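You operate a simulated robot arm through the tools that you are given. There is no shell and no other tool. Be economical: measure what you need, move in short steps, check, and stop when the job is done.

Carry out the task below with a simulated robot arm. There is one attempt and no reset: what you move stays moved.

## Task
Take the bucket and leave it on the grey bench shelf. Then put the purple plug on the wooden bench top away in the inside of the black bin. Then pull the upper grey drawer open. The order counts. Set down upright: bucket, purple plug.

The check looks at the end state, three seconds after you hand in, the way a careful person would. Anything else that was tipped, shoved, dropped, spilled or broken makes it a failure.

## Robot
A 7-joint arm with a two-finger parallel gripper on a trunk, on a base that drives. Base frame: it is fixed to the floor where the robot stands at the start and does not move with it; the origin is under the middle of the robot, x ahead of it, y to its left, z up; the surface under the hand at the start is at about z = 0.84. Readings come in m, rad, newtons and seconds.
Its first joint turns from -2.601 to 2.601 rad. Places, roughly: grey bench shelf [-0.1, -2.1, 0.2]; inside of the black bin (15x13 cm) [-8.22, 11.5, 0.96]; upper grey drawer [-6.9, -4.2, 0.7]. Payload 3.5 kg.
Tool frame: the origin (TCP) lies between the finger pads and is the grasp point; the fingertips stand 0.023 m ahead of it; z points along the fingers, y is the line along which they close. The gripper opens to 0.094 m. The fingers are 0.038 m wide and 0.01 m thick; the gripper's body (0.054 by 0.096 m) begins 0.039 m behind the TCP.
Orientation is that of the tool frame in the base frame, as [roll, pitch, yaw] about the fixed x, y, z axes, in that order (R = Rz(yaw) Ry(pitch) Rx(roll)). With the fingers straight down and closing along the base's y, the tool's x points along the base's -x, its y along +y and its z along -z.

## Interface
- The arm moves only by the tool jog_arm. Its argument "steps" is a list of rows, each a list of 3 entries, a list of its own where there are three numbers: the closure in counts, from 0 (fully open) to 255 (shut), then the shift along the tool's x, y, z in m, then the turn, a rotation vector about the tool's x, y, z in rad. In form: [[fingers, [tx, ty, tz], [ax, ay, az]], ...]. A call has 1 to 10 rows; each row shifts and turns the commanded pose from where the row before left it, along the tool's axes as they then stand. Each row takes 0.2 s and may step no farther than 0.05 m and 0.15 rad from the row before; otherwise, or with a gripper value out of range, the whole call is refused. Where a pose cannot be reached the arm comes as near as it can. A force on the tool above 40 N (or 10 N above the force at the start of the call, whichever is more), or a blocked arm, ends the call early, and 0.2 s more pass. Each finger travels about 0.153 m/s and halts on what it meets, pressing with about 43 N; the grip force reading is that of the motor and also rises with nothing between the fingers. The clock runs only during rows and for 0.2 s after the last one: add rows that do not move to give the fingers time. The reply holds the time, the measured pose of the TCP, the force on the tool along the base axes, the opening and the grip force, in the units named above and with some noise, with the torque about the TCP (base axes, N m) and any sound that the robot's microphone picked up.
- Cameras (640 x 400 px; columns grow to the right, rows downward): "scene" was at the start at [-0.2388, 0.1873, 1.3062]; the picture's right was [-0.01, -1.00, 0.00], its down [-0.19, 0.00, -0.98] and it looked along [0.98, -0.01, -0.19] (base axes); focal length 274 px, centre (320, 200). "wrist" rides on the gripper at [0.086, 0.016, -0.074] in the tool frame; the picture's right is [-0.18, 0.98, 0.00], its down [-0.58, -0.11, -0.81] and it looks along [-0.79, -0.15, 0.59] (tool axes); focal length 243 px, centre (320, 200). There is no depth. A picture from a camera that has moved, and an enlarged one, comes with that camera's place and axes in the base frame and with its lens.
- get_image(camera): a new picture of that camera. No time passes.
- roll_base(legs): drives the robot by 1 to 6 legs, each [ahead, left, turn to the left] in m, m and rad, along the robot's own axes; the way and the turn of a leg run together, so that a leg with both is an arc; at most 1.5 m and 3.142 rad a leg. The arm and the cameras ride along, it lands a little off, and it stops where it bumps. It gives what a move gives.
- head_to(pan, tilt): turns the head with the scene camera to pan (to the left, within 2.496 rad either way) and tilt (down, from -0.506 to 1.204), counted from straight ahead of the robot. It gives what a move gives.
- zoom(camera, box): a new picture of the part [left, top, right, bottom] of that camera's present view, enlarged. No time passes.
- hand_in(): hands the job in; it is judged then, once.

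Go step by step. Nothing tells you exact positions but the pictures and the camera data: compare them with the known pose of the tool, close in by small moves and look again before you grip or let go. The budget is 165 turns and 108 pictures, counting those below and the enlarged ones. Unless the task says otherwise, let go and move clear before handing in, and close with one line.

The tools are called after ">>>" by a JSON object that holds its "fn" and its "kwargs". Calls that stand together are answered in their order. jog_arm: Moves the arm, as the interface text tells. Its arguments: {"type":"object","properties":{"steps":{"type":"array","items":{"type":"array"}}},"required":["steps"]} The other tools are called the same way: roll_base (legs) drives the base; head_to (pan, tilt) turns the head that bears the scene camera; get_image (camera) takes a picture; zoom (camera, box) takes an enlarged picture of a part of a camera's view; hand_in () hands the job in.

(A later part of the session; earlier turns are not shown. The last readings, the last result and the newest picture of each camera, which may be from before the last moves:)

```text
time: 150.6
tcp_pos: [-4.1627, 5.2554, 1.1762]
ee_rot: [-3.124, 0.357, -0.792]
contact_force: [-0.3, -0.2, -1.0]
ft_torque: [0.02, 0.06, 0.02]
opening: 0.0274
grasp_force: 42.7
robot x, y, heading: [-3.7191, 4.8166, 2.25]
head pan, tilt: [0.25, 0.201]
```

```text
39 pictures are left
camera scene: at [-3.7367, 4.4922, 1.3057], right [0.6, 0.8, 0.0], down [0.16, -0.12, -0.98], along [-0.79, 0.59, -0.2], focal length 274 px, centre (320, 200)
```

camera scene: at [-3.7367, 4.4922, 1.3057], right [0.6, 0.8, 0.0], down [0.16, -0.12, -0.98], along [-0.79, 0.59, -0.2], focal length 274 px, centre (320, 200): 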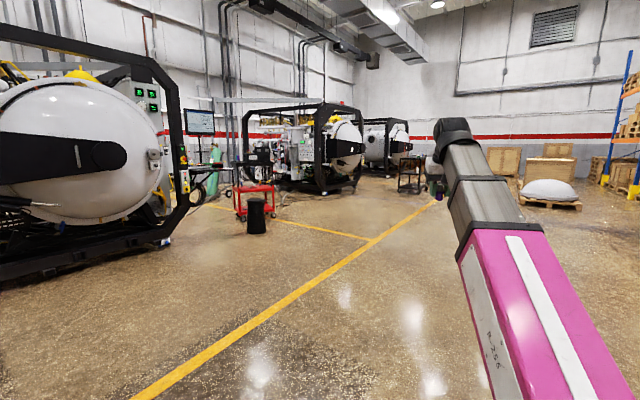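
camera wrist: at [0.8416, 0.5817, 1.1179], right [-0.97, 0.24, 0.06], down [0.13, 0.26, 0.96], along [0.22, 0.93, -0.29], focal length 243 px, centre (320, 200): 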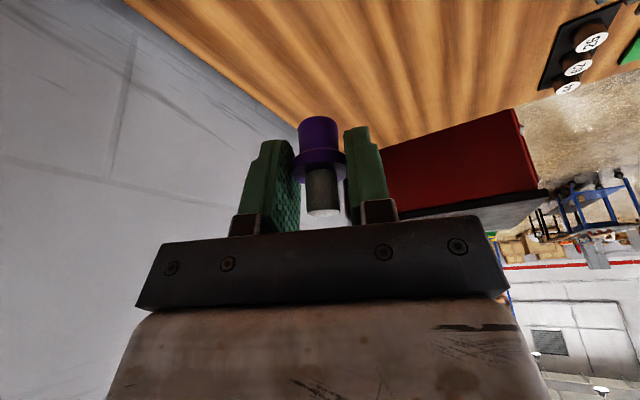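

The black cart straight ahead at the orange line's end should carry the bin. I correct heading and drive on.

>>> {"fn": "roll_base", "kwargs": {"legs": [[0, 0, -0.087], [1.5, 0, 0], [1.5, 0, 0], [1.5, 0, 0], [1.0, 0, 0]]}}

>>> {"fn": "head_to", "kwargs": {"pan": 0.25, "tilt": 0.3}}

>>> {"fn": "get_image", "kwargs": {"camera": "scene"}}

```text
time: 177.4
tcp_pos: [-7.5882, 9.5635, 1.1766]
ee_rot: [-3.125, 0.359, -0.743]
contact_force: [-0.6, 0.5, -0.5]
ft_torque: [-0.04, 0.03, -0.01]
opening: 0.0272
grasp_force: 42.7
robot x, y, heading: [-7.1268, 9.1424, 2.304]
head pan, tilt: [0.25, 0.201]
```

```text
time: 178.1
tcp_pos: [-7.5886, 9.5631, 1.1779]
ee_rot: [-3.123, 0.358, -0.745]
contact_force: [-0.1, -0.5, -0.3]
ft_torque: [-0.04, 0.01, 0.0]
opening: 0.0273
grasp_force: 42.8
robot x, y, heading: [-7.1271, 9.1467, 2.302]
head pan, tilt: [0.25, 0.3]
```

```text
38 pictures are left
camera scene: at [-7.1257, 8.8229, 1.2965], right [0.56, 0.83, 0.0], down [0.25, -0.16, -0.96], along [-0.79, 0.53, -0.3], focal length 274 px, centre (320, 200)
```

scene: 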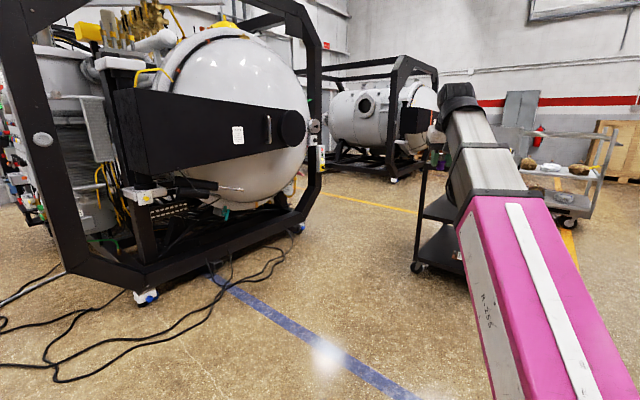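

The black cart is now close, slightly right of ahead. I turn toward it and look past the arm.

>>> {"fn": "roll_base", "kwargs": {"legs": [[0, 0, -0.3], [0.9, 0, 0]]}}

>>> {"fn": "head_to", "kwargs": {"pan": -0.05, "tilt": 0.35}}

>>> {"fn": "get_image", "kwargs": {"camera": "scene"}}

>>> {"fn": "get_image", "kwargs": {"camera": "wrist"}}

```text
time: 183.8
tcp_pos: [-7.8121, 10.5083, 1.176]
ee_rot: [-3.124, 0.358, -1.054]
contact_force: [0.0, -0.7, -1.1]
ft_torque: [0.04, 0.0, -0.03]
opening: 0.0272
grasp_force: 42.8
robot x, y, heading: [-7.497, 9.9713, 1.991]
head pan, tilt: [0.25, 0.3]
```

```text
time: 184.6
tcp_pos: [-7.8125, 10.5083, 1.1773]
ee_rot: [-3.125, 0.358, -1.053]
contact_force: [0.5, 0.3, -0.5]
ft_torque: [0.0, -0.01, 0.01]
opening: 0.0273
grasp_force: 43.0
robot x, y, heading: [-7.4959, 9.9692, 1.989]
head pan, tilt: [-0.051, 0.351]
```

```text
37 pictures are left
camera scene: at [-7.5718, 9.6753, 1.2917], right [0.93, 0.36, 0.0], down [0.12, -0.32, -0.94], along [-0.34, 0.88, -0.34], focal length 274 px, centre (320, 200)
```

scene: 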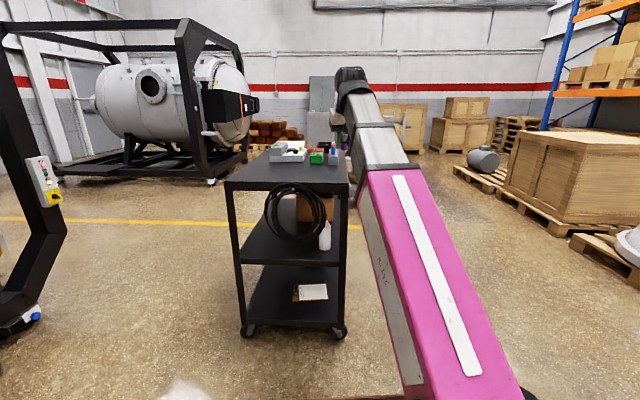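

```text
36 pictures are left
camera wrist: at [-7.7739, 10.4073, 1.2159], right [-0.94, -0.33, 0.05], down [-0.05, 0.27, 0.96], along [-0.33, 0.9, -0.27], focal length 243 px, centre (320, 200)
```

wrist: 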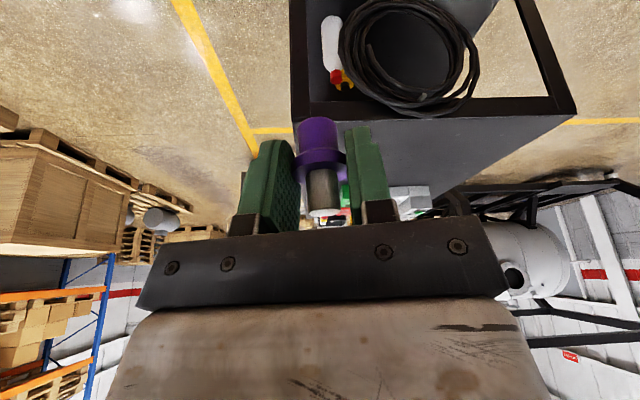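

The cart's top has a cluster of items at its far end. I zoom to find the black bin.

>>> {"fn": "zoom", "kwargs": {"camera": "scene", "box": [215, 120, 365, 210]}}

```text
4.27 times, centred on (290, 165) of scene
camera zoom: at [-7.5718, 9.6753, 1.2917], right [0.93, 0.36, 0.0], down [0.12, -0.32, -0.94], along [-0.34, 0.88, -0.34], focal length 1171 px, centre (448, 349)
```

zoom: 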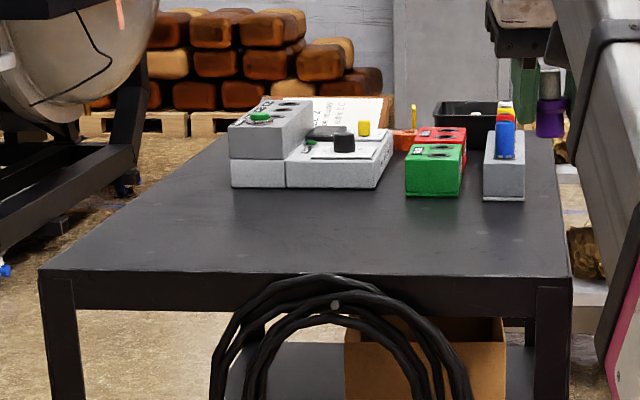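

The black bin is the low tray at the cart's far right, matching the given place. I'll go round to the cart's right side and face the bin from there.

>>> {"fn": "roll_base", "kwargs": {"legs": [[0, -0.5, 0], [0, 0, -0.115]]}}

>>> {"fn": "get_image", "kwargs": {"camera": "scene"}}

```text
time: 188.2
tcp_pos: [-7.2856, 10.7501, 1.1766]
ee_rot: [-3.123, 0.359, -1.165]
contact_force: [-0.1, -0.3, 0.1]
ft_torque: [-0.04, 0.0, 0.03]
opening: 0.0273
grasp_force: 43.1
robot x, y, heading: [-7.0346, 10.1824, 1.884]
head pan, tilt: [-0.051, 0.351]
```

```text
34 pictures are left
camera scene: at [-7.1398, 9.8942, 1.2917], right [0.97, 0.26, 0.0], down [0.09, -0.33, -0.94], along [-0.24, 0.91, -0.34], focal length 274 px, centre (320, 200)
```

scene: 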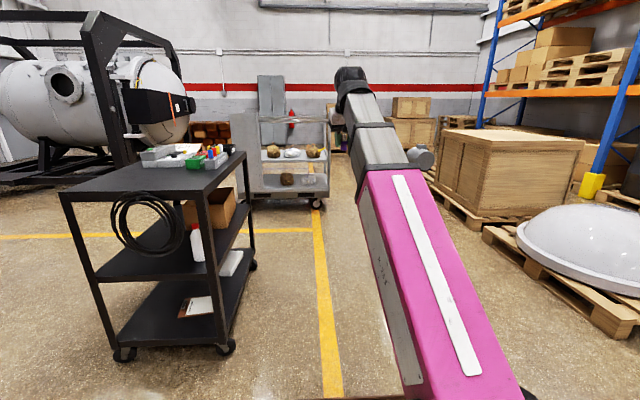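

The aisle on the cart's right is free. I drive alongside and turn left to face the bin.

>>> {"fn": "roll_base", "kwargs": {"legs": [[0.8, 0, 0], [0.75, 0, 0], [0, 0, 0.78], [0, 0, 0.775]]}}

>>> {"fn": "head_to", "kwargs": {"pan": 0.1, "tilt": 0.6}}

>>> {"fn": "get_image", "kwargs": {"camera": "scene"}}

>>> {"fn": "get_image", "kwargs": {"camera": "wrist"}}

```text
time: 200.2
tcp_pos: [-8.0787, 11.4372, 1.1775]
ee_rot: [-3.123, 0.358, 0.361]
contact_force: [-0.8, -0.2, -1.3]
ft_torque: [0.01, 0.02, -0.02]
opening: 0.0273
grasp_force: 43.2
robot x, y, heading: [-7.5006, 11.6693, -2.876]
head pan, tilt: [-0.051, 0.351]
```

```text
time: 201.0
tcp_pos: [-8.0802, 11.4355, 1.1769]
ee_rot: [-3.124, 0.359, 0.361]
contact_force: [1.0, 0.0, -0.7]
ft_torque: [0.01, 0.02, 0.02]
opening: 0.0271
grasp_force: 43.0
robot x, y, heading: [-7.4986, 11.6664, -2.88]
head pan, tilt: [0.099, 0.6]
```

```text
33 pictures are left
camera scene: at [-7.2148, 11.5341, 1.269], right [-0.36, 0.93, 0.0], down [0.53, 0.2, -0.83], along [-0.77, -0.29, -0.56], focal length 274 px, centre (320, 200)
```

scene: 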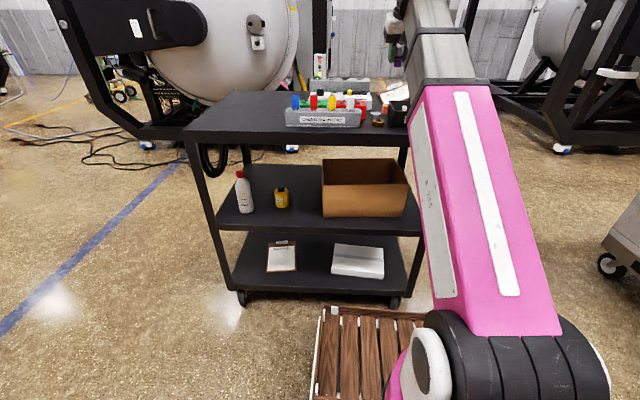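

```text
32 pictures are left
camera wrist: at [-7.9734, 11.4585, 1.2159], right [0.18, -0.98, 0.05], down [-0.28, 0.0, 0.96], along [-0.94, -0.19, -0.27], focal length 243 px, centre (320, 200)
```

wrist: 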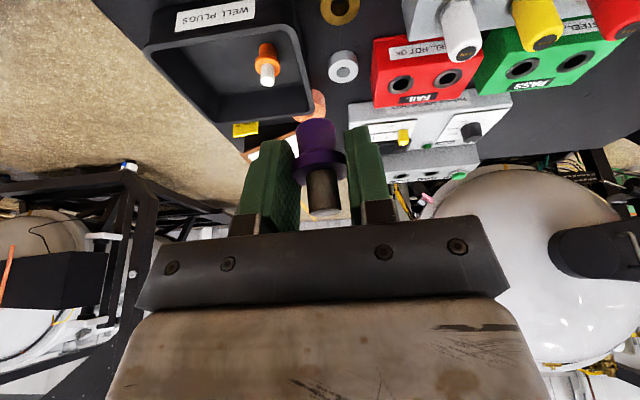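

The black bin is labelled "WELL PLUGS" and already holds an orange plug. I zoom in to measure it.

>>> {"fn": "zoom", "kwargs": {"camera": "wrist", "box": [130, 0, 370, 150]}}

```text
2.67 times, centred on (250, 75) of wrist
camera zoom: at [-7.9734, 11.4585, 1.2159], right [0.18, -0.98, 0.05], down [-0.28, 0.0, 0.96], along [-0.94, -0.19, -0.27], focal length 647 px, centre (507, 533)
```

zoom: 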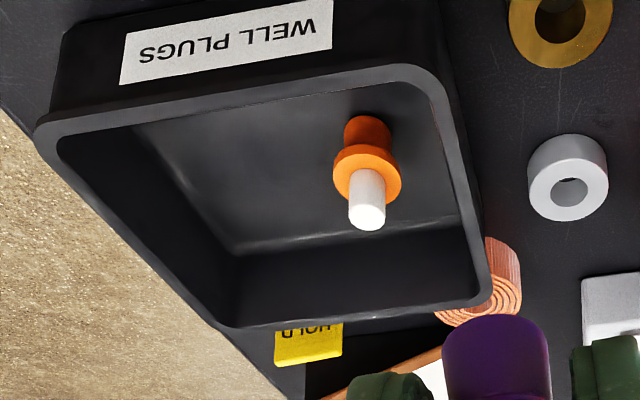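

The bin floor is near z≈0.95 with walls about 4–5 cm, and the orange plug stands on the right half. I'll put the purple plug on the free left half, about (-8.234, 11.527); first I move above it.

>>> {"fn": "jog_arm", "kwargs": {"steps": [[255, [0, 0, 0], [-0.0176, 0.011, 0]], [255, [-0.0262, -0.035, 0.0098], [0, 0, 0]], [255, [-0.0262, -0.035, 0.0098], [0, 0, 0]], [255, [-0.0262, -0.035, 0.0098], [0, 0, 0]], [255, [-0.0262, -0.035, 0.0098], [0, 0, 0]], [255, [0.0135, 0, 0.0376], [0, 0, 0]], [255, [0.0135, 0, 0.0376], [0, 0, 0]], [255, [0, 0, 0], [0, 0, 0]]]}}

>>> {"fn": "get_image", "kwargs": {"camera": "wrist"}}

>>> {"fn": "zoom", "kwargs": {"camera": "scene", "box": [280, 20, 460, 140]}}

```text
time: 202.8
tcp_pos: [-8.2349, 11.5274, 1.096]
ee_rot: [-3.14, 0.347, 0.361]
contact_force: [0.4, 0.8, -0.5]
ft_torque: [-0.02, 0.05, -0.01]
opening: 0.0269
grasp_force: 42.9
robot x, y, heading: [-7.4992, 11.6649, -2.88]
head pan, tilt: [0.099, 0.6]
```

```text
30 pictures are left
camera wrist: at [-8.1301, 11.55, 1.1366], right [0.19, -0.98, 0.06], down [-0.29, 0.01, 0.96], along [-0.94, -0.2, -0.29], focal length 243 px, centre (320, 200)
```

wrist: 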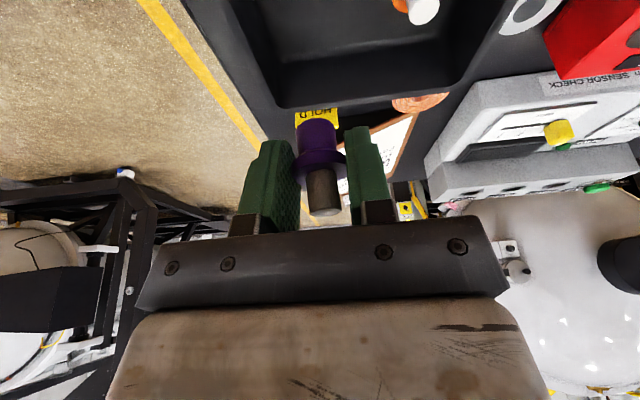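

```text
3.33 times, centred on (370, 80) of scene
camera zoom: at [-7.2148, 11.5341, 1.269], right [-0.36, 0.93, 0.0], down [0.53, 0.2, -0.83], along [-0.77, -0.29, -0.56], focal length 915 px, centre (153, 600)
```

zoom: 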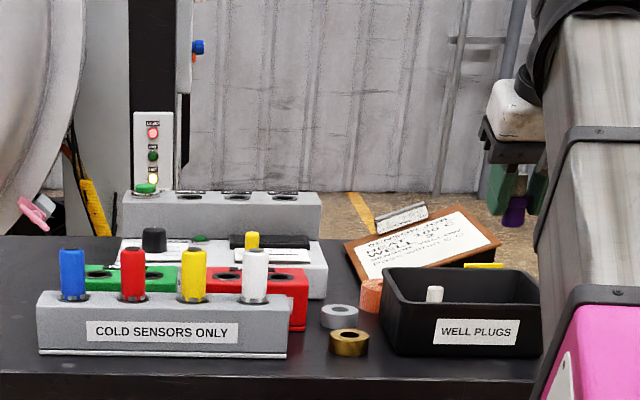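

The purple plug is above the left half of the bin; I estimate it should go 8 mm right. I adjust and lower to just over the rim.

>>> {"fn": "jog_arm", "kwargs": {"steps": [[255, [0, 0.0085, 0], [0, 0, 0]], [255, [0.0101, 0, 0.0282], [0, 0, 0]], [255, [0.0101, 0, 0.0282], [0, 0, 0]], [255, [0, 0, 0], [0, 0, 0]]]}}

>>> {"fn": "get_image", "kwargs": {"camera": "wrist"}}

```text
time: 203.8
tcp_pos: [-8.2322, 11.5214, 1.0366]
ee_rot: [-3.141, 0.349, 0.362]
contact_force: [0.0, -0.3, -0.4]
ft_torque: [-0.01, 0.01, 0.04]
opening: 0.0268
grasp_force: 43.4
robot x, y, heading: [-7.5, 11.6669, -2.877]
head pan, tilt: [0.099, 0.6]
```

```text
28 pictures are left
camera wrist: at [-8.1268, 11.5442, 1.0764], right [0.19, -0.98, 0.06], down [-0.29, 0.01, 0.96], along [-0.94, -0.2, -0.29], focal length 243 px, centre (320, 200)
```

wrist: 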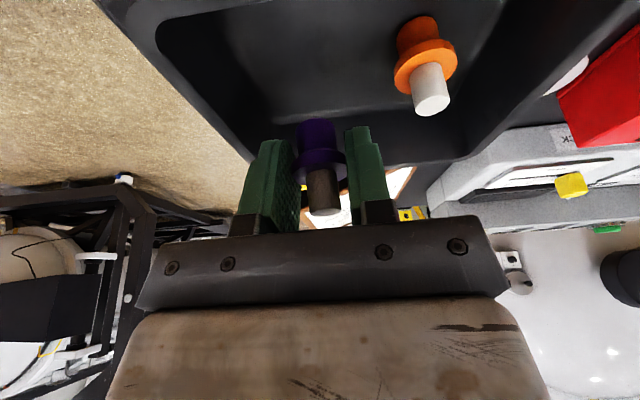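

The floor is at about z=0.949; clearances to the orange plug and the left wall are about 6 and 4.5 cm from the axis. I lower to just above the floor.

>>> {"fn": "jog_arm", "kwargs": {"steps": [[255, [0.0078, 0, 0.0216], [0, 0, 0]], [255, [0.0075, 0, 0.0207], [0, 0, 0]], [255, [0, 0, 0], [0, 0, 0]]]}}

>>> {"fn": "get_image", "kwargs": {"camera": "wrist"}}

```text
time: 204.6
tcp_pos: [-8.2335, 11.5222, 0.9921]
ee_rot: [-3.14, 0.348, 0.362]
contact_force: [-1.0, 0.0, -0.1]
ft_torque: [-0.03, -0.01, 0.01]
opening: 0.0269
grasp_force: 42.9
robot x, y, heading: [-7.5, 11.662, -2.878]
head pan, tilt: [0.099, 0.6]
```

```text
27 pictures are left
camera wrist: at [-8.127, 11.5453, 1.0322], right [0.19, -0.98, 0.06], down [-0.29, 0.01, 0.96], along [-0.94, -0.2, -0.29], focal length 243 px, centre (320, 200)
```

wrist: 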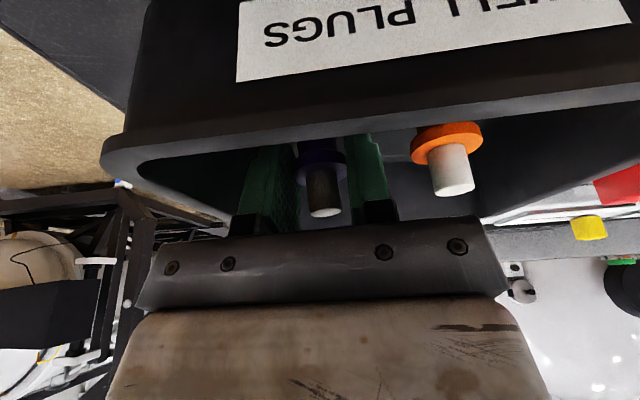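

By the pin tops, the purple plug is about 5 mm above the floor. I go down in small steps, watching for contact.

>>> {"fn": "jog_arm", "kwargs": {"steps": [[255, [0.001, 0, 0.0028], [0, 0, 0]], [255, [0, 0, 0], [0, 0, 0]]]}}

>>> {"fn": "jog_arm", "kwargs": {"steps": [[255, [0.0007, 0, 0.0019], [0, 0, 0]], [255, [0, 0, 0], [0, 0, 0]]]}}

>>> {"fn": "jog_arm", "kwargs": {"steps": [[255, [0.0007, 0, 0.0019], [0, 0, 0]], [255, [0, 0, 0], [0, 0, 0]]]}}

```text
time: 205.2
tcp_pos: [-8.2323, 11.5211, 0.9891]
ee_rot: [3.141, 0.348, 0.361]
contact_force: [0.1, 0.8, 8.2]
ft_torque: [-0.03, 0.03, -0.01]
opening: 0.0268
grasp_force: 42.9
robot x, y, heading: [-7.4942, 11.6616, -2.876]
head pan, tilt: [0.099, 0.6]
```

```text
time: 205.8
tcp_pos: [-8.2319, 11.5214, 0.9886]
ee_rot: [-3.14, 0.35, 0.361]
contact_force: [-5.4, 8.0, 35.0]
ft_torque: [-0.09, 0.32, -0.09]
opening: 0.0275
grasp_force: 42.8
robot x, y, heading: [-7.498, 11.663, -2.873]
head pan, tilt: [0.099, 0.6]
```

```text
time: 206.2
tcp_pos: [-8.2319, 11.5226, 0.9863]
ee_rot: [-3.138, 0.351, 0.362]
contact_force: [2.8, 2.6, 16.3]
ft_torque: [-0.03, -0.05, 0.01]
opening: 0.0275
grasp_force: 43.6
robot x, y, heading: [-7.4981, 11.6663, -2.876]
head pan, tilt: [0.099, 0.6]
stopped in row 2: the force on the tool passed its limit at 48 N (the readings are from after the stop); the commanded pose is now the measured one
```

The plug is on the floor. I ease up 1.5 mm and open the fingers only partway, to 40 mm, so as not to touch the wall or the orange plug.

>>> {"fn": "jog_arm", "kwargs": {"steps": [[255, [-0.0005, 0, -0.0014], [0, 0, 0]], [175, [0, 0, 0], [0, 0, 0]], [150, [0, 0, 0], [0, 0, 0]], [150, [0, 0, 0], [0, 0, 0]], [150, [0, 0, 0], [0, 0, 0]]]}}

>>> {"fn": "get_image", "kwargs": {"camera": "wrist"}}

```text
time: 207.4
tcp_pos: [-8.2329, 11.5223, 0.9875]
ee_rot: [-3.139, 0.348, 0.361]
contact_force: [-0.8, 0.1, -0.8]
ft_torque: [-0.03, -0.02, 0.03]
opening: 0.0388
grasp_force: 0.0
robot x, y, heading: [-7.497, 11.6655, -2.876]
head pan, tilt: [0.099, 0.6]
```

```text
26 pictures are left
camera wrist: at [-8.1266, 11.5449, 1.0275], right [0.18, -0.98, 0.06], down [-0.29, 0.0, 0.96], along [-0.94, -0.19, -0.28], focal length 243 px, centre (320, 200)
```

wrist: 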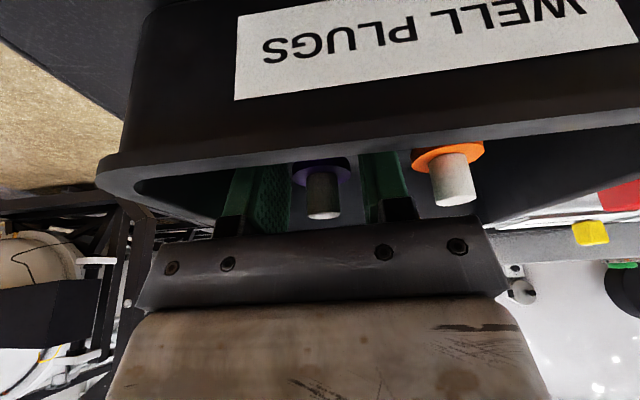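

Released and standing between the fingers. I lift straight up.

>>> {"fn": "jog_arm", "kwargs": {"steps": [[150, [-0.0051, 0, -0.0141], [0, 0, 0]], [150, [-0.0051, 0, -0.0141], [0, 0, 0]], [150, [-0.0085, 0, -0.0235], [0, 0, 0]], [150, [-0.0135, 0, -0.0376], [0, 0, 0]], [150, [-0.0135, 0, -0.0376], [0, 0, 0]], [150, [-0.0135, 0, -0.0376], [0, 0, 0]]]}}

>>> {"fn": "get_image", "kwargs": {"camera": "wrist"}}

```text
time: 208.8
tcp_pos: [-8.232, 11.5206, 1.1614]
ee_rot: [-3.14, 0.351, 0.362]
contact_force: [0.3, 0.4, 0.9]
ft_torque: [-0.01, 0.01, -0.02]
opening: 0.039
grasp_force: 0.0
robot x, y, heading: [-7.4978, 11.6615, -2.879]
head pan, tilt: [0.099, 0.6]
```

```text
25 pictures are left
camera wrist: at [-8.1262, 11.543, 1.2021], right [0.18, -0.98, 0.06], down [-0.29, 0.0, 0.96], along [-0.94, -0.19, -0.28], focal length 243 px, centre (320, 200)
```

wrist: 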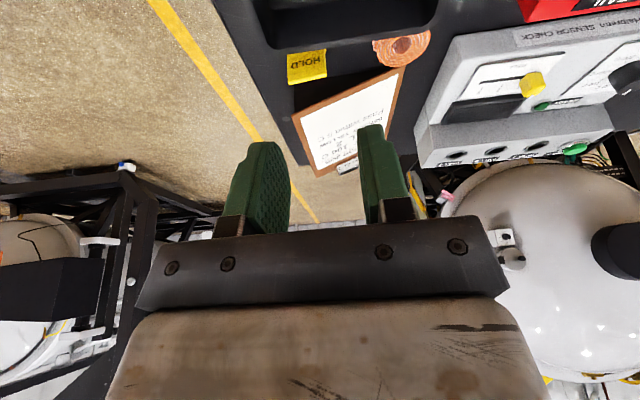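

Hand is clear. I back off and look at the bin.

>>> {"fn": "roll_base", "kwargs": {"legs": [[-0.25, 0, 0]]}}

>>> {"fn": "get_image", "kwargs": {"camera": "wrist"}}

```text
time: 210.7
tcp_pos: [-7.9882, 11.5827, 1.1605]
ee_rot: [-3.139, 0.349, 0.366]
contact_force: [-0.3, -0.5, 0.2]
ft_torque: [-0.01, -0.01, 0.02]
opening: 0.0385
grasp_force: 0.1
robot x, y, heading: [-7.2573, 11.7285, -2.873]
head pan, tilt: [0.099, 0.6]
```

```text
24 pictures are left
camera wrist: at [-7.8825, 11.6061, 1.2016], right [0.19, -0.98, 0.06], down [-0.29, 0.0, 0.96], along [-0.94, -0.2, -0.28], focal length 243 px, centre (320, 200)
```

wrist: 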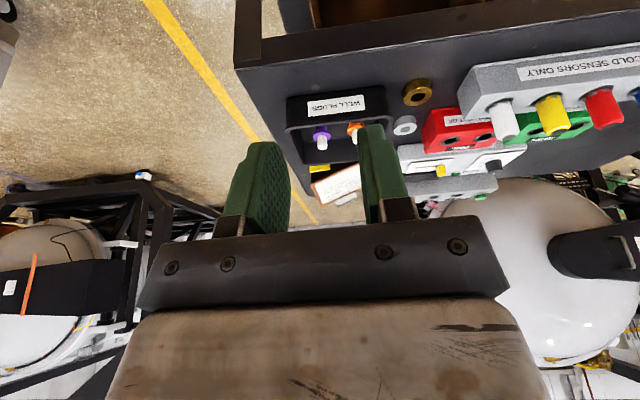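

Both plugs stand upright in the bin. Now the drawer at (-6.9, -4.2): I head back down the aisle the way I came.

>>> {"fn": "roll_base", "kwargs": {"legs": [[0, 0, 0.89], [0, 0, 0.887], [1.5, 0, 0], [1.5, 0, 0], [1.5, 0, 0], [1.5, 0, 0]]}}

>>> {"fn": "head_to", "kwargs": {"pan": -0.25, "tilt": 0.2}}

>>> {"fn": "get_image", "kwargs": {"camera": "scene"}}

```text
time: 243.8
tcp_pos: [-3.9278, 5.8692, 1.1617]
ee_rot: [3.141, 0.35, 2.188]
contact_force: [0.2, -0.1, 0.5]
ft_torque: [0.0, 0.0, -0.01]
opening: 0.0389
grasp_force: 0.0
robot x, y, heading: [-4.2542, 6.5409, -1.049]
head pan, tilt: [0.099, 0.6]
```

```text
time: 244.7
tcp_pos: [-3.9276, 5.8699, 1.1603]
ee_rot: [-3.141, 0.349, 2.188]
contact_force: [0.1, 0.8, -0.1]
ft_torque: [0.0, 0.0, -0.01]
opening: 0.0388
grasp_force: 0.0
robot x, y, heading: [-4.2543, 6.546, -1.049]
head pan, tilt: [-0.25, 0.201]
```

```text
23 pictures are left
camera scene: at [-4.2298, 6.831, 1.3057], right [-0.96, -0.27, 0.0], down [-0.05, 0.19, -0.98], along [0.26, -0.94, -0.2], focal length 274 px, centre (320, 200)
```

scene: 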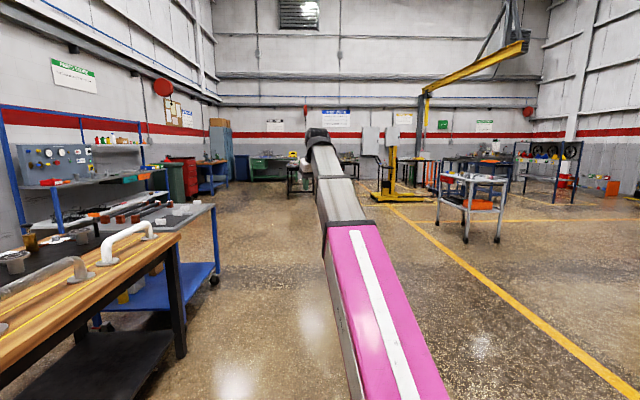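

The stacker and the grey table leave a gap near x≈-3.2. I aim for its entrance.

>>> {"fn": "roll_base", "kwargs": {"legs": [[0, 0, -0.268], [1.4, 0, 0], [1.4, 0, 0], [1.0, 0, 0]]}}

>>> {"fn": "get_image", "kwargs": {"camera": "scene"}}

```text
time: 264.1
tcp_pos: [-3.1519, 2.0944, 1.1603]
ee_rot: [-3.14, 0.349, 1.931]
contact_force: [-0.3, -0.3, -0.7]
ft_torque: [-0.01, 0.0, -0.02]
opening: 0.0386
grasp_force: 0.1
robot x, y, heading: [-3.2941, 2.8255, -1.305]
head pan, tilt: [-0.25, 0.201]
```

```text
22 pictures are left
camera scene: at [-3.1981, 3.1006, 1.3057], right [-1.0, -0.01, 0.0], down [0.0, 0.2, -0.98], along [0.01, -0.98, -0.2], focal length 274 px, centre (320, 200)
```

scene: 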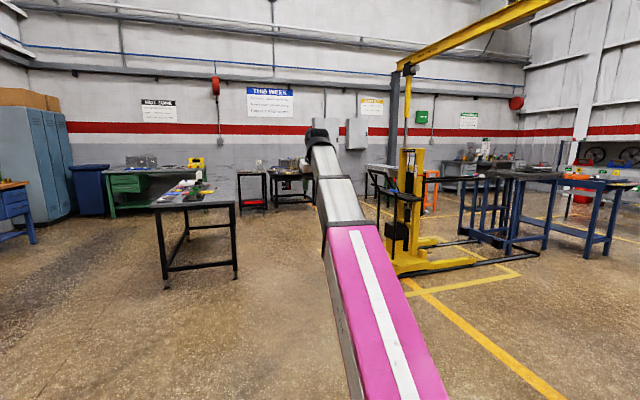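

The gap is about 1.6 m wide, centred at x≈-3.13. I go through it.

>>> {"fn": "roll_base", "kwargs": {"legs": [[0, 0, -0.195], [1.35, 0, 0], [1.35, 0, 0], [1.3, 0, 0]]}}

>>> {"fn": "head_to", "kwargs": {"pan": -0.9, "tilt": 0.25}}

>>> {"fn": "get_image", "kwargs": {"camera": "scene"}}

```text
time: 284.0
tcp_pos: [-2.9608, -1.8948, 1.1618]
ee_rot: [-3.14, 0.349, 1.77]
contact_force: [0.8, 0.8, 0.0]
ft_torque: [-0.01, 0.0, -0.01]
opening: 0.0388
grasp_force: 0.0
robot x, y, heading: [-2.9869, -1.1488, -1.465]
head pan, tilt: [-0.25, 0.201]
```

```text
time: 285.0
tcp_pos: [-2.96, -1.8948, 1.162]
ee_rot: [-3.14, 0.35, 1.77]
contact_force: [0.8, 0.4, -0.2]
ft_torque: [0.02, 0.03, -0.02]
opening: 0.0385
grasp_force: 0.0
robot x, y, heading: [-2.9847, -1.1475, -1.469]
head pan, tilt: [-0.901, 0.25]
```

```text
21 pictures are left
camera scene: at [-2.8967, -0.8676, 1.3012], right [-0.7, 0.72, 0.0], down [0.18, 0.17, -0.97], along [-0.69, -0.68, -0.25], focal length 274 px, centre (320, 200)
```

scene: 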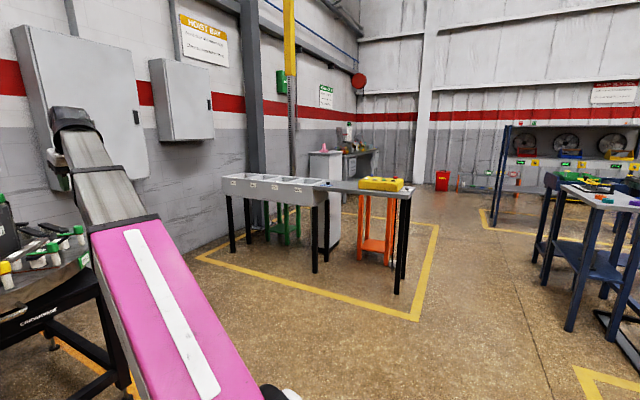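

The drawer's bench is beyond the perpendicular table; I must pass between that table's end (about (-4.76, -1.8)) and a blue bench leg (about (-5.2, -0.76)). I turn west and go part way.

>>> {"fn": "roll_base", "kwargs": {"legs": [[0, 0, -0.8], [0, 0, -0.8], [0.9, 0, 0]]}}

>>> {"fn": "head_to", "kwargs": {"pan": 0.35, "tilt": 0.35}}

>>> {"fn": "get_image", "kwargs": {"camera": "scene"}}

```text
time: 293.9
tcp_pos: [-4.6174, -1.2339, 1.1614]
ee_rot: [-3.14, 0.349, 0.178]
contact_force: [-0.3, -0.5, 0.4]
ft_torque: [0.01, -0.02, 0.01]
opening: 0.0387
grasp_force: 0.1
robot x, y, heading: [-3.8699, -1.2219, -3.054]
head pan, tilt: [-0.901, 0.25]
```

```text
time: 295.3
tcp_pos: [-4.6178, -1.2333, 1.1613]
ee_rot: [-3.139, 0.348, 0.179]
contact_force: [0.4, 0.3, 0.7]
ft_torque: [-0.01, -0.03, 0.0]
opening: 0.0383
grasp_force: 0.1
robot x, y, heading: [-3.8713, -1.2251, -3.054]
head pan, tilt: [0.351, 0.351]
```

```text
20 pictures are left
camera scene: at [-3.6117, -1.4263, 1.2917], right [-0.42, 0.91, 0.0], down [0.31, 0.14, -0.94], along [-0.85, -0.4, -0.34], focal length 274 px, centre (320, 200)
```

scene: 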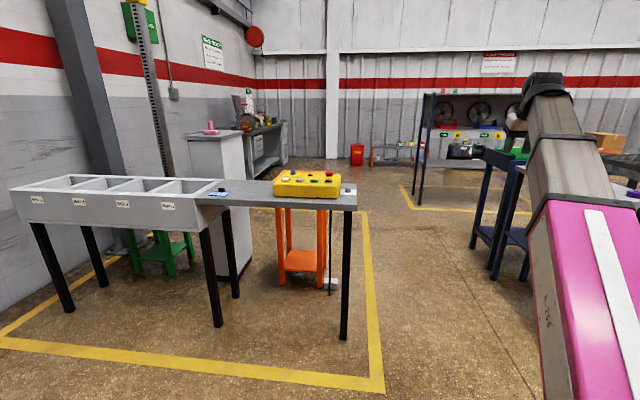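

Beyond the table I see a grey cabinet and a bench with drawer fronts in the corner. I zoom.

>>> {"fn": "zoom", "kwargs": {"camera": "scene", "box": [180, 80, 330, 200]}}

```text
3.33 times, centred on (255, 140) of scene
camera zoom: at [-3.6117, -1.4263, 1.2917], right [-0.42, 0.91, 0.0], down [0.31, 0.14, -0.94], along [-0.85, -0.4, -0.34], focal length 915 px, centre (537, 400)
```

zoom: 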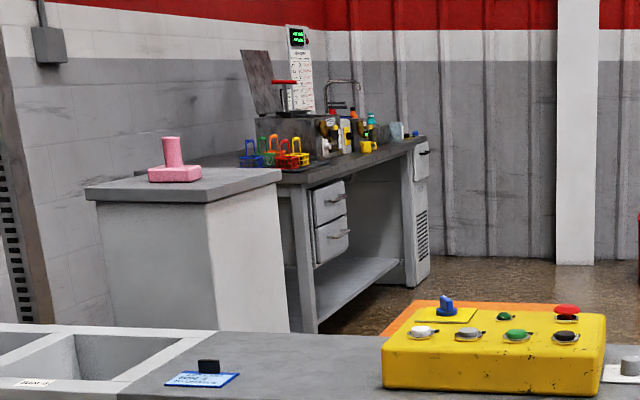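

Route is clear: past the table's end, then diagonally to a spot in front of the drawers, then turn to face them.

>>> {"fn": "roll_base", "kwargs": {"legs": [[1.33, 0, 0], [0, 0, 0.587], [1.3, 0, 0], [0.8, 0, 0], [0, 0, 1.15]]}}

>>> {"fn": "head_to", "kwargs": {"pan": 0.25, "tilt": 0.4}}

>>> {"fn": "get_image", "kwargs": {"camera": "scene"}}

```text
time: 316.6
tcp_pos: [-6.7824, -3.3325, 1.1615]
ee_rot: [-3.14, 0.35, 1.902]
contact_force: [-1.0, -0.7, 0.1]
ft_torque: [0.0, -0.06, -0.01]
opening: 0.0388
grasp_force: 0.0
robot x, y, heading: [-6.9048, -2.595, -1.334]
head pan, tilt: [0.351, 0.351]
```

```text
time: 317.3
tcp_pos: [-6.7822, -3.3324, 1.1609]
ee_rot: [-3.139, 0.35, 1.903]
contact_force: [-0.1, 0.3, 0.6]
ft_torque: [-0.06, -0.02, 0.0]
opening: 0.039
grasp_force: 0.1
robot x, y, heading: [-6.9069, -2.5931, -1.339]
head pan, tilt: [0.25, 0.4]
```

```text
18 pictures are left
camera scene: at [-6.7563, -2.3138, 1.2872], right [-0.88, -0.47, 0.0], down [-0.18, 0.34, -0.92], along [0.43, -0.81, -0.39], focal length 274 px, centre (320, 200)
```

scene: 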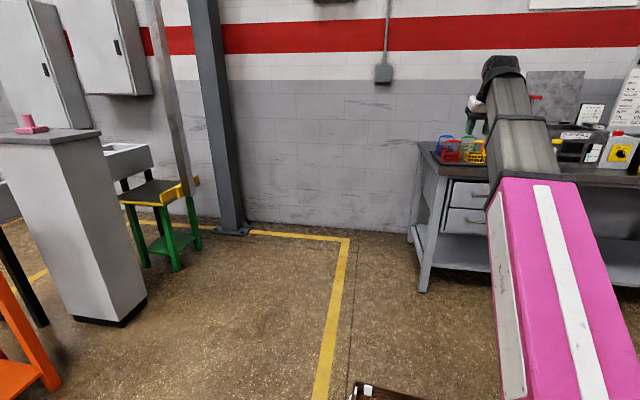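

The bench with two grey drawers is ahead to the right. I zoom on the drawers.

>>> {"fn": "zoom", "kwargs": {"camera": "scene", "box": [400, 130, 640, 300]}}

```text
2.35 times, centred on (520, 215) of scene
camera zoom: at [-6.7563, -2.3138, 1.2872], right [-0.88, -0.47, 0.0], down [-0.18, 0.34, -0.92], along [0.43, -0.81, -0.39], focal length 646 px, centre (-151, 165)
```

zoom: 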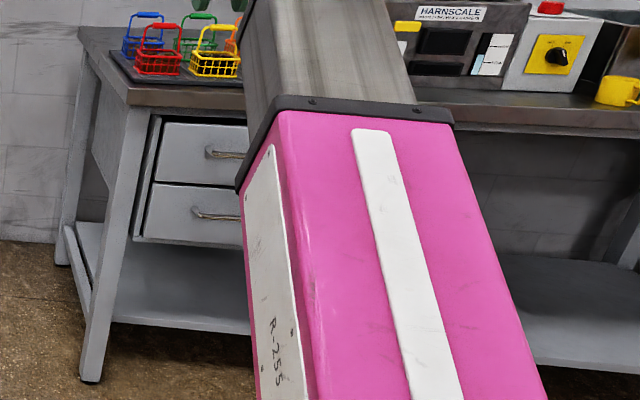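

The upper drawer's handle is about at (-6.95, -4.0, 0.72). I turn the tool horizontal with the fingers opening vertically, here in the open.

>>> {"fn": "jog_arm", "kwargs": {"steps": [[150, [0, 0, 0], [0.073, -0.073, -0.1042]], [150, [0, 0, 0], [0.073, -0.073, -0.1042]], [150, [0, 0, 0], [0.073, -0.073, -0.1042]], [150, [0, 0, 0], [0.073, -0.073, -0.1042]], [150, [0, 0, 0], [0.073, -0.073, -0.1042]], [150, [0, 0, 0], [0.073, -0.073, -0.1042]], [150, [0, 0, 0], [0.073, -0.073, -0.1042]]]}}

>>> {"fn": "jog_arm", "kwargs": {"steps": [[150, [0, 0, 0], [0.073, -0.073, -0.1042]], [150, [0, 0, 0], [0.073, -0.073, -0.1042]], [150, [0, 0, 0], [0.073, -0.073, -0.1042]], [150, [0, 0, 0], [0.073, -0.073, -0.1042]], [150, [0, 0, 0], [0.073, -0.073, -0.1042]], [150, [0, 0, 0], [0.073, -0.073, -0.1042]], [150, [0, 0, 0], [0, 0, 0]], [150, [0, 0, 0], [0, 0, 0]]]}}

>>> {"fn": "roll_base", "kwargs": {"legs": [[0, 0, 0.073], [0.2, -0.45, 0]]}}

```text
time: 318.9
tcp_pos: [-6.7843, -3.3335, 1.1613]
ee_rot: [-2.179, 0.473, 2.862]
contact_force: [-0.1, -0.8, -0.3]
ft_torque: [0.04, -0.01, -0.01]
opening: 0.0389
grasp_force: 0.1
robot x, y, heading: [-6.9081, -2.5938, -1.335]
head pan, tilt: [0.25, 0.4]
```

```text
time: 320.7
tcp_pos: [-6.7827, -3.333, 1.1611]
ee_rot: [-1.568, -0.001, -2.81]
contact_force: [0.2, 0.2, 0.3]
ft_torque: [-0.04, -0.02, 0.02]
opening: 0.0388
grasp_force: 0.0
robot x, y, heading: [-6.9051, -2.5967, -1.335]
head pan, tilt: [0.25, 0.4]
```

```text
time: 324.0
tcp_pos: [-7.0938, -3.6431, 1.161]
ee_rot: [-1.572, -0.002, -2.742]
contact_force: [-0.4, 0.3, 0.7]
ft_torque: [-0.04, 0.02, -0.02]
opening: 0.0389
grasp_force: 0.0
robot x, y, heading: [-7.2666, -2.9127, -1.27]
head pan, tilt: [0.25, 0.4]
```

Aligned sideways with the handle, 0.4 m short. I straighten the tool's heading and lower to handle height.

>>> {"fn": "jog_arm", "kwargs": {"steps": [[150, [0, 0.03, 0], [0, 0.095, 0]], [150, [0, 0.035, 0], [0, 0, 0]], [150, [0, 0.035, 0], [0, 0, 0]], [150, [0, 0.035, 0], [0, 0, 0]], [150, [0, 0.035, 0], [0, 0, 0]], [150, [0, 0.035, 0], [0, 0, 0]], [150, [0, 0.035, 0], [0, 0, 0]], [150, [0, 0, 0], [0, 0, 0]]]}}

>>> {"fn": "jog_arm", "kwargs": {"steps": [[0, [0, 0.035, 0], [0, 0, 0]], [0, [0, 0.035, 0], [0, 0, 0]], [0, [0, 0.035, 0], [0, 0, 0]], [0, [0, 0.035, 0], [0, 0, 0]], [0, [0, 0.03, 0], [0, 0, 0]], [0, [0, 0.03, 0], [0, 0, 0]], [0, [0, 0, 0], [0, 0, 0]]]}}

>>> {"fn": "get_image", "kwargs": {"camera": "wrist"}}

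>>> {"fn": "get_image", "kwargs": {"camera": "scene"}}

```text
time: 325.8
tcp_pos: [-7.0934, -3.6443, 0.924]
ee_rot: [-1.575, -0.002, -2.837]
contact_force: [-0.5, 0.5, 0.6]
ft_torque: [0.02, 0.0, 0.0]
opening: 0.0385
grasp_force: 0.2
robot x, y, heading: [-7.2681, -2.9179, -1.265]
head pan, tilt: [0.25, 0.4]
```

```text
time: 327.4
tcp_pos: [-7.0887, -3.6436, 0.8125]
ee_rot: [-1.676, -0.005, -2.92]
contact_force: [-0.6, -0.7, 0.2]
ft_torque: [-0.03, -0.01, -0.01]
opening: 0.0941
grasp_force: 0.1
out of reach, approached as far as the arm can: row 1, 2, 3, 4, 5, 6
robot x, y, heading: [-7.268, -2.9193, -1.268]
head pan, tilt: [0.25, 0.4]
```

```text
16 pictures are left
camera wrist: at [-7.1899, -3.5884, 0.8043], right [0.15, 0.14, -0.98], down [0.39, 0.9, 0.19], along [0.91, -0.41, 0.08], focal length 243 px, centre (320, 200)
```

wrist: 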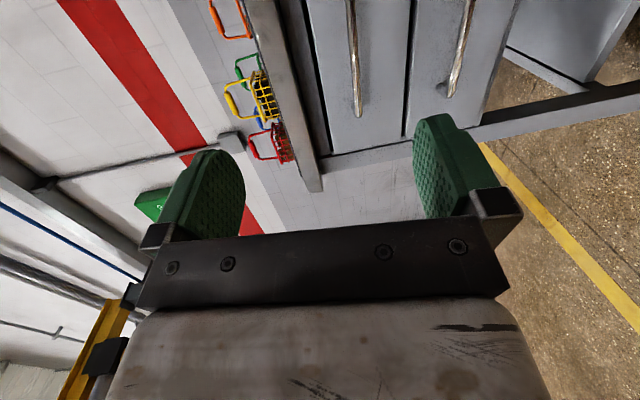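

```text
15 pictures are left
camera scene: at [-7.1377, -2.6249, 1.2872], right [-0.85, -0.53, 0.0], down [-0.2, 0.33, -0.92], along [0.48, -0.78, -0.39], focal length 274 px, centre (320, 200)
```

scene: 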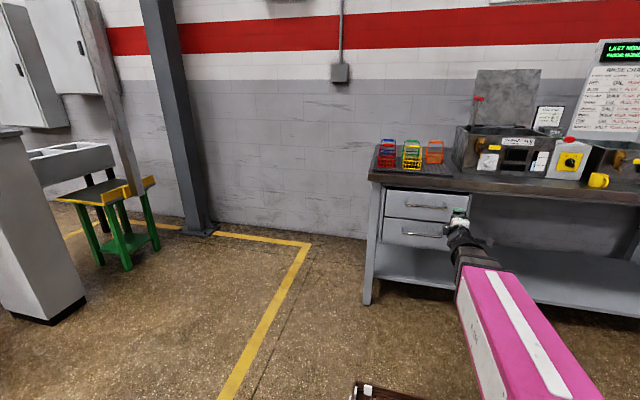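

The arm again needs some downward pitch to get low. I measure the handle from this clear scene view before proceeding.

>>> {"fn": "zoom", "kwargs": {"camera": "scene", "box": [360, 170, 500, 270]}}

>>> {"fn": "jog_arm", "kwargs": {"steps": [[0, [0, 0, 0], [-0.1, 0, 0]], [0, [0, 0, 0], [-0.1, 0, 0]], [0, [0, 0, 0], [-0.1, 0, 0]], [0, [0, 0, 0], [0, 0, 0]]]}}

```text
4.00 times, centred on (430, 220) of scene
camera zoom: at [-7.1377, -2.6249, 1.2872], right [-0.85, -0.53, 0.0], down [-0.2, 0.33, -0.92], along [0.48, -0.78, -0.39], focal length 1098 px, centre (-120, 120)
```

zoom: 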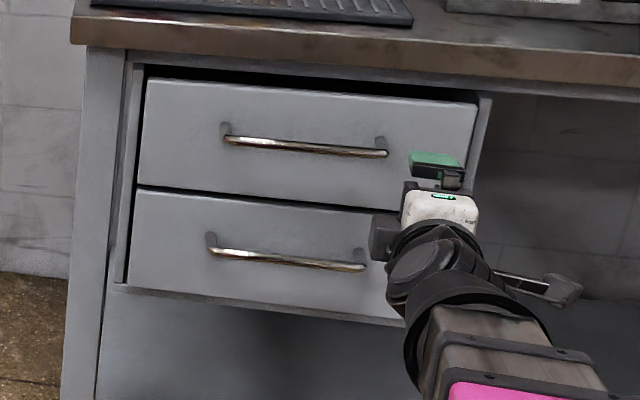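

```text
time: 328.4
tcp_pos: [-7.0823, -3.6413, 0.8114]
ee_rot: [-1.897, -0.003, -2.898]
contact_force: [0.3, 0.6, -0.2]
ft_torque: [0.0, 0.01, -0.02]
opening: 0.0938
grasp_force: 0.0
out of reach, approached as far as the arm can: row 1, 2
robot x, y, heading: [-7.2707, -2.916, -1.266]
head pan, tilt: [0.25, 0.4]
```

The handle bar spans about 19 cm, centred near (-6.93, -3.98, 0.717). I straighten the heading and lower to that height, still short of the drawer.

>>> {"fn": "jog_arm", "kwargs": {"steps": [[0, [0, 0, 0], [0, -0.057, -0.019]], [0, [0, 0.0287, 0.0097], [0, 0, 0]], [0, [0, 0.0287, 0.0097], [0, 0, 0]], [0, [0, 0.0287, 0.0097], [0, 0, 0]], [0, [0, 0, 0], [0, 0, 0]], [0, [0, 0, 0], [0, 0, 0]]]}}

>>> {"fn": "get_image", "kwargs": {"camera": "wrist"}}

```text
time: 329.8
tcp_pos: [-7.0821, -3.6409, 0.7215]
ee_rot: [-1.896, -0.005, -2.838]
contact_force: [0.2, -0.2, 1.1]
ft_torque: [0.03, 0.02, -0.01]
opening: 0.0941
grasp_force: 0.1
robot x, y, heading: [-7.2641, -2.9128, -1.267]
head pan, tilt: [0.25, 0.4]
```

```text
13 pictures are left
camera wrist: at [-7.1876, -3.5948, 0.7306], right [0.08, 0.36, -0.93], down [0.34, 0.87, 0.36], along [0.94, -0.34, -0.05], focal length 243 px, centre (320, 200)
```

wrist: 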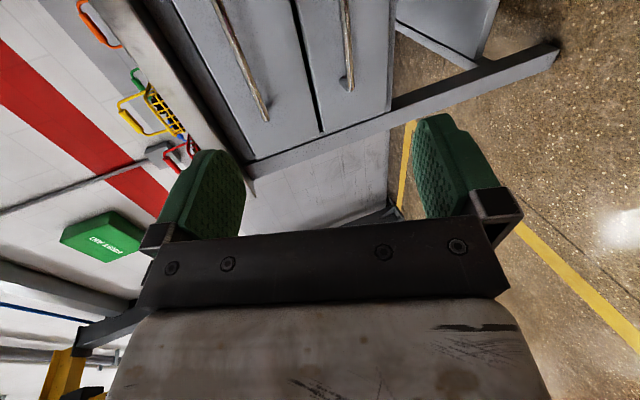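

Combining both views puts the bar nearer than I'd assumed: z≈0.746, centre about (-6.944, -3.918), 0.30 m ahead of the grasp point. I adjust height and side, drive most of it, and look again.

>>> {"fn": "jog_arm", "kwargs": {"steps": [[0, [-0.035, -0.024, -0.008], [0, 0, 0]], [0, [0, 0, 0], [0, 0, 0]]]}}

>>> {"fn": "roll_base", "kwargs": {"legs": [[0.2, 0, 0]]}}

>>> {"fn": "get_image", "kwargs": {"camera": "wrist"}}

>>> {"fn": "zoom", "kwargs": {"camera": "scene", "box": [360, 150, 520, 270]}}

```text
time: 330.4
tcp_pos: [-7.0491, -3.6302, 0.7462]
ee_rot: [-1.896, -0.003, -2.837]
contact_force: [-0.4, -0.1, 0.8]
ft_torque: [0.0, 0.02, 0.0]
opening: 0.0939
grasp_force: 0.1
robot x, y, heading: [-7.2668, -2.9144, -1.268]
head pan, tilt: [0.25, 0.4]
```

```text
time: 332.0
tcp_pos: [-6.9897, -3.8226, 0.7469]
ee_rot: [-1.897, -0.002, -2.838]
contact_force: [-0.2, 0.2, -0.4]
ft_torque: [-0.01, -0.01, -0.02]
opening: 0.0942
grasp_force: 0.0
robot x, y, heading: [-7.2058, -3.1087, -1.267]
head pan, tilt: [0.25, 0.4]
```

```text
12 pictures are left
camera wrist: at [-7.0947, -3.7764, 0.7556], right [0.08, 0.36, -0.93], down [0.34, 0.87, 0.36], along [0.94, -0.34, -0.05], focal length 243 px, centre (320, 200)
```

wrist: 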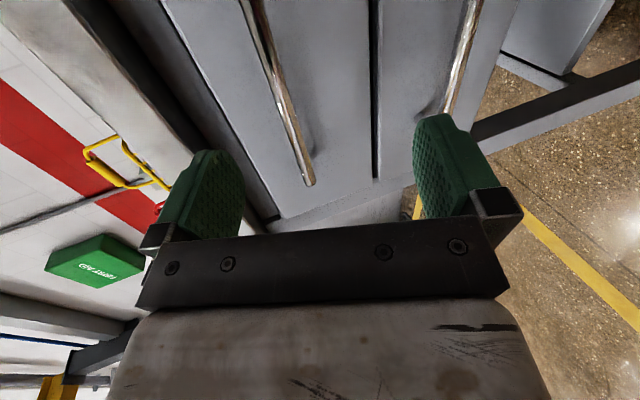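

```text
3.33 times, centred on (440, 210) of scene
camera zoom: at [-7.0771, -2.8171, 1.2872], right [-0.85, -0.52, 0.0], down [-0.2, 0.33, -0.92], along [0.48, -0.78, -0.39], focal length 915 px, centre (-80, 167)
```

zoom: 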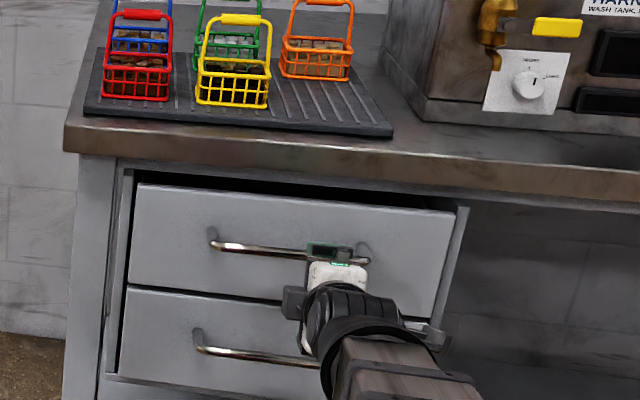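

Height matches. I narrow the opening to about 5 cm and advance toward the bar.

>>> {"fn": "jog_arm", "kwargs": {"steps": [[115, [0, -0.0096, 0.0284], [0, 0, 0]], [115, [0, -0.0096, 0.0284], [0, 0, 0]], [115, [0, 0, 0], [0, 0, 0]]]}}

>>> {"fn": "get_image", "kwargs": {"camera": "wrist"}}

```text
time: 332.8
tcp_pos: [-6.9736, -3.8825, 0.7473]
ee_rot: [-1.9, -0.002, -2.841]
contact_force: [-0.1, -0.3, 0.4]
ft_torque: [0.02, -0.01, 0.0]
opening: 0.0513
grasp_force: 0.2
robot x, y, heading: [-7.2066, -3.1096, -1.27]
head pan, tilt: [0.25, 0.4]
```

```text
10 pictures are left
camera wrist: at [-7.0774, -3.8347, 0.756], right [0.08, 0.36, -0.93], down [0.34, 0.87, 0.36], along [0.94, -0.34, -0.05], focal length 243 px, centre (320, 200)
```

wrist: 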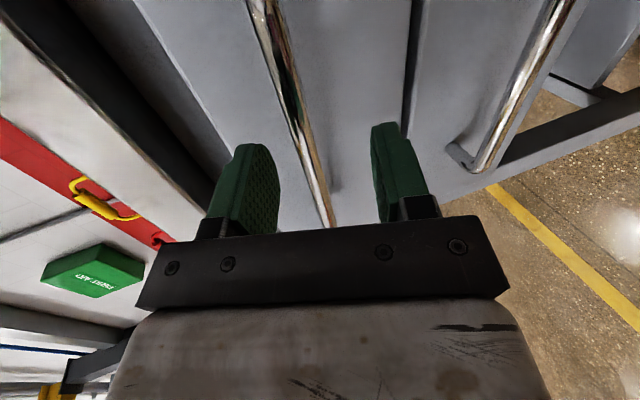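

The bar runs between the fingers, still 4 cm ahead of the grasp point. I advance 3.2 cm more and close.

>>> {"fn": "jog_arm", "kwargs": {"steps": [[115, [0, -0.0051, 0.0152], [0, 0, 0]], [115, [0, -0.0051, 0.0152], [0, 0, 0]], [115, [0, 0, 0], [0, 0, 0]]]}}

>>> {"fn": "get_image", "kwargs": {"camera": "wrist"}}

```text
time: 333.6
tcp_pos: [-6.9644, -3.9126, 0.7484]
ee_rot: [-1.896, -0.001, -2.841]
contact_force: [-0.5, -0.2, -0.2]
ft_torque: [0.04, 0.01, 0.05]
opening: 0.0518
grasp_force: 0.0
robot x, y, heading: [-7.2034, -3.1057, -1.265]
head pan, tilt: [0.25, 0.4]
```

```text
9 pictures are left
camera wrist: at [-7.0689, -3.8658, 0.7568], right [0.08, 0.36, -0.93], down [0.34, 0.87, 0.36], along [0.94, -0.34, -0.05], focal length 243 px, centre (320, 200)
```

wrist: 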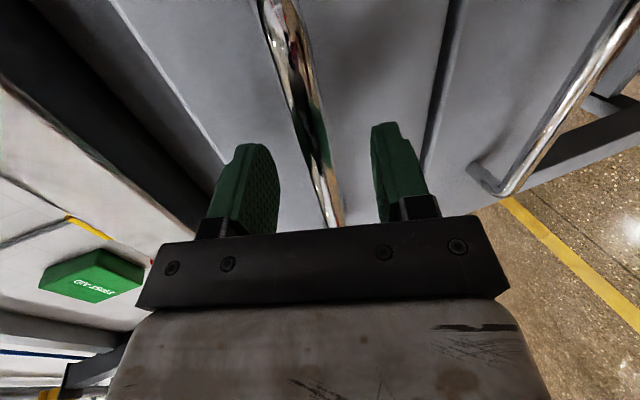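

No contact so far and the bar lies well between the pads. I close on it.

>>> {"fn": "jog_arm", "kwargs": {"steps": [[200, [0, 0, 0], [0, 0, 0]], [255, [0, 0, 0], [0, 0, 0]], [255, [0, 0, 0], [0, 0, 0]], [255, [0, 0, 0], [0, 0, 0]]]}}

```text
time: 334.6
tcp_pos: [-6.9633, -3.9124, 0.7481]
ee_rot: [-1.896, -0.001, -2.84]
contact_force: [0.3, 0.6, 0.0]
ft_torque: [-0.16, 0.54, 0.12]
opening: 0.0137
grasp_force: 45.2
robot x, y, heading: [-7.2039, -3.1069, -1.266]
head pan, tilt: [0.25, 0.4]
```

Gripped at 14 mm. I pull by driving the base back a little.

>>> {"fn": "roll_base", "kwargs": {"legs": [[-0.1, 0, 0]]}}

>>> {"fn": "zoom", "kwargs": {"camera": "scene", "box": [340, 130, 540, 280]}}

```text
time: 335.8
tcp_pos: [-6.9926, -3.8206, 0.7483]
ee_rot: [-1.898, -0.005, -2.837]
contact_force: [-34.6, -12.0, -1.3]
ft_torque: [-0.37, 1.11, -0.11]
opening: 0.0138
grasp_force: 45.4
robot x, y, heading: [-7.2383, -3.0163, -1.267]
head pan, tilt: [0.25, 0.4]
```

```text
2.67 times, centred on (440, 205) of scene
camera zoom: at [-7.1078, -2.7243, 1.2873], right [-0.85, -0.53, 0.0], down [-0.2, 0.33, -0.92], along [0.49, -0.78, -0.39], focal length 732 px, centre (0, 187)
```

zoom: 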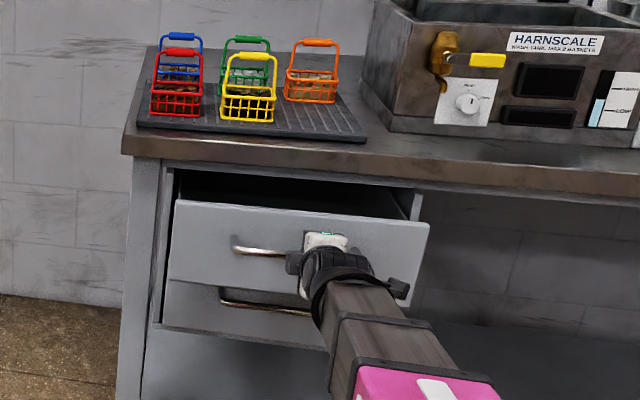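

The drawer is opening, with some sideways load. I shift slightly to relieve it and continue pulling.

>>> {"fn": "jog_arm", "kwargs": {"steps": [[255, [0.004, 0, 0], [0, 0, 0]], [255, [0, 0, 0], [0, 0, 0]]]}}

>>> {"fn": "roll_base", "kwargs": {"legs": [[-0.08, 0, 0]]}}

```text
time: 336.4
tcp_pos: [-6.9936, -3.8202, 0.7484]
ee_rot: [-1.896, -0.006, -2.836]
contact_force: [33.7, 10.3, 3.1]
ft_torque: [0.05, -0.21, 0.43]
opening: 0.0134
grasp_force: 45.0
robot x, y, heading: [-7.2364, -3.0142, -1.265]
head pan, tilt: [0.25, 0.4]
```

```text
time: 337.4
tcp_pos: [-7.0202, -3.7432, 0.7473]
ee_rot: [-1.897, -0.005, -2.838]
contact_force: [34.2, 10.0, 5.3]
ft_torque: [0.04, -0.21, 0.41]
opening: 0.0138
grasp_force: 44.7
robot x, y, heading: [-7.2593, -2.9398, -1.265]
head pan, tilt: [0.25, 0.4]
```

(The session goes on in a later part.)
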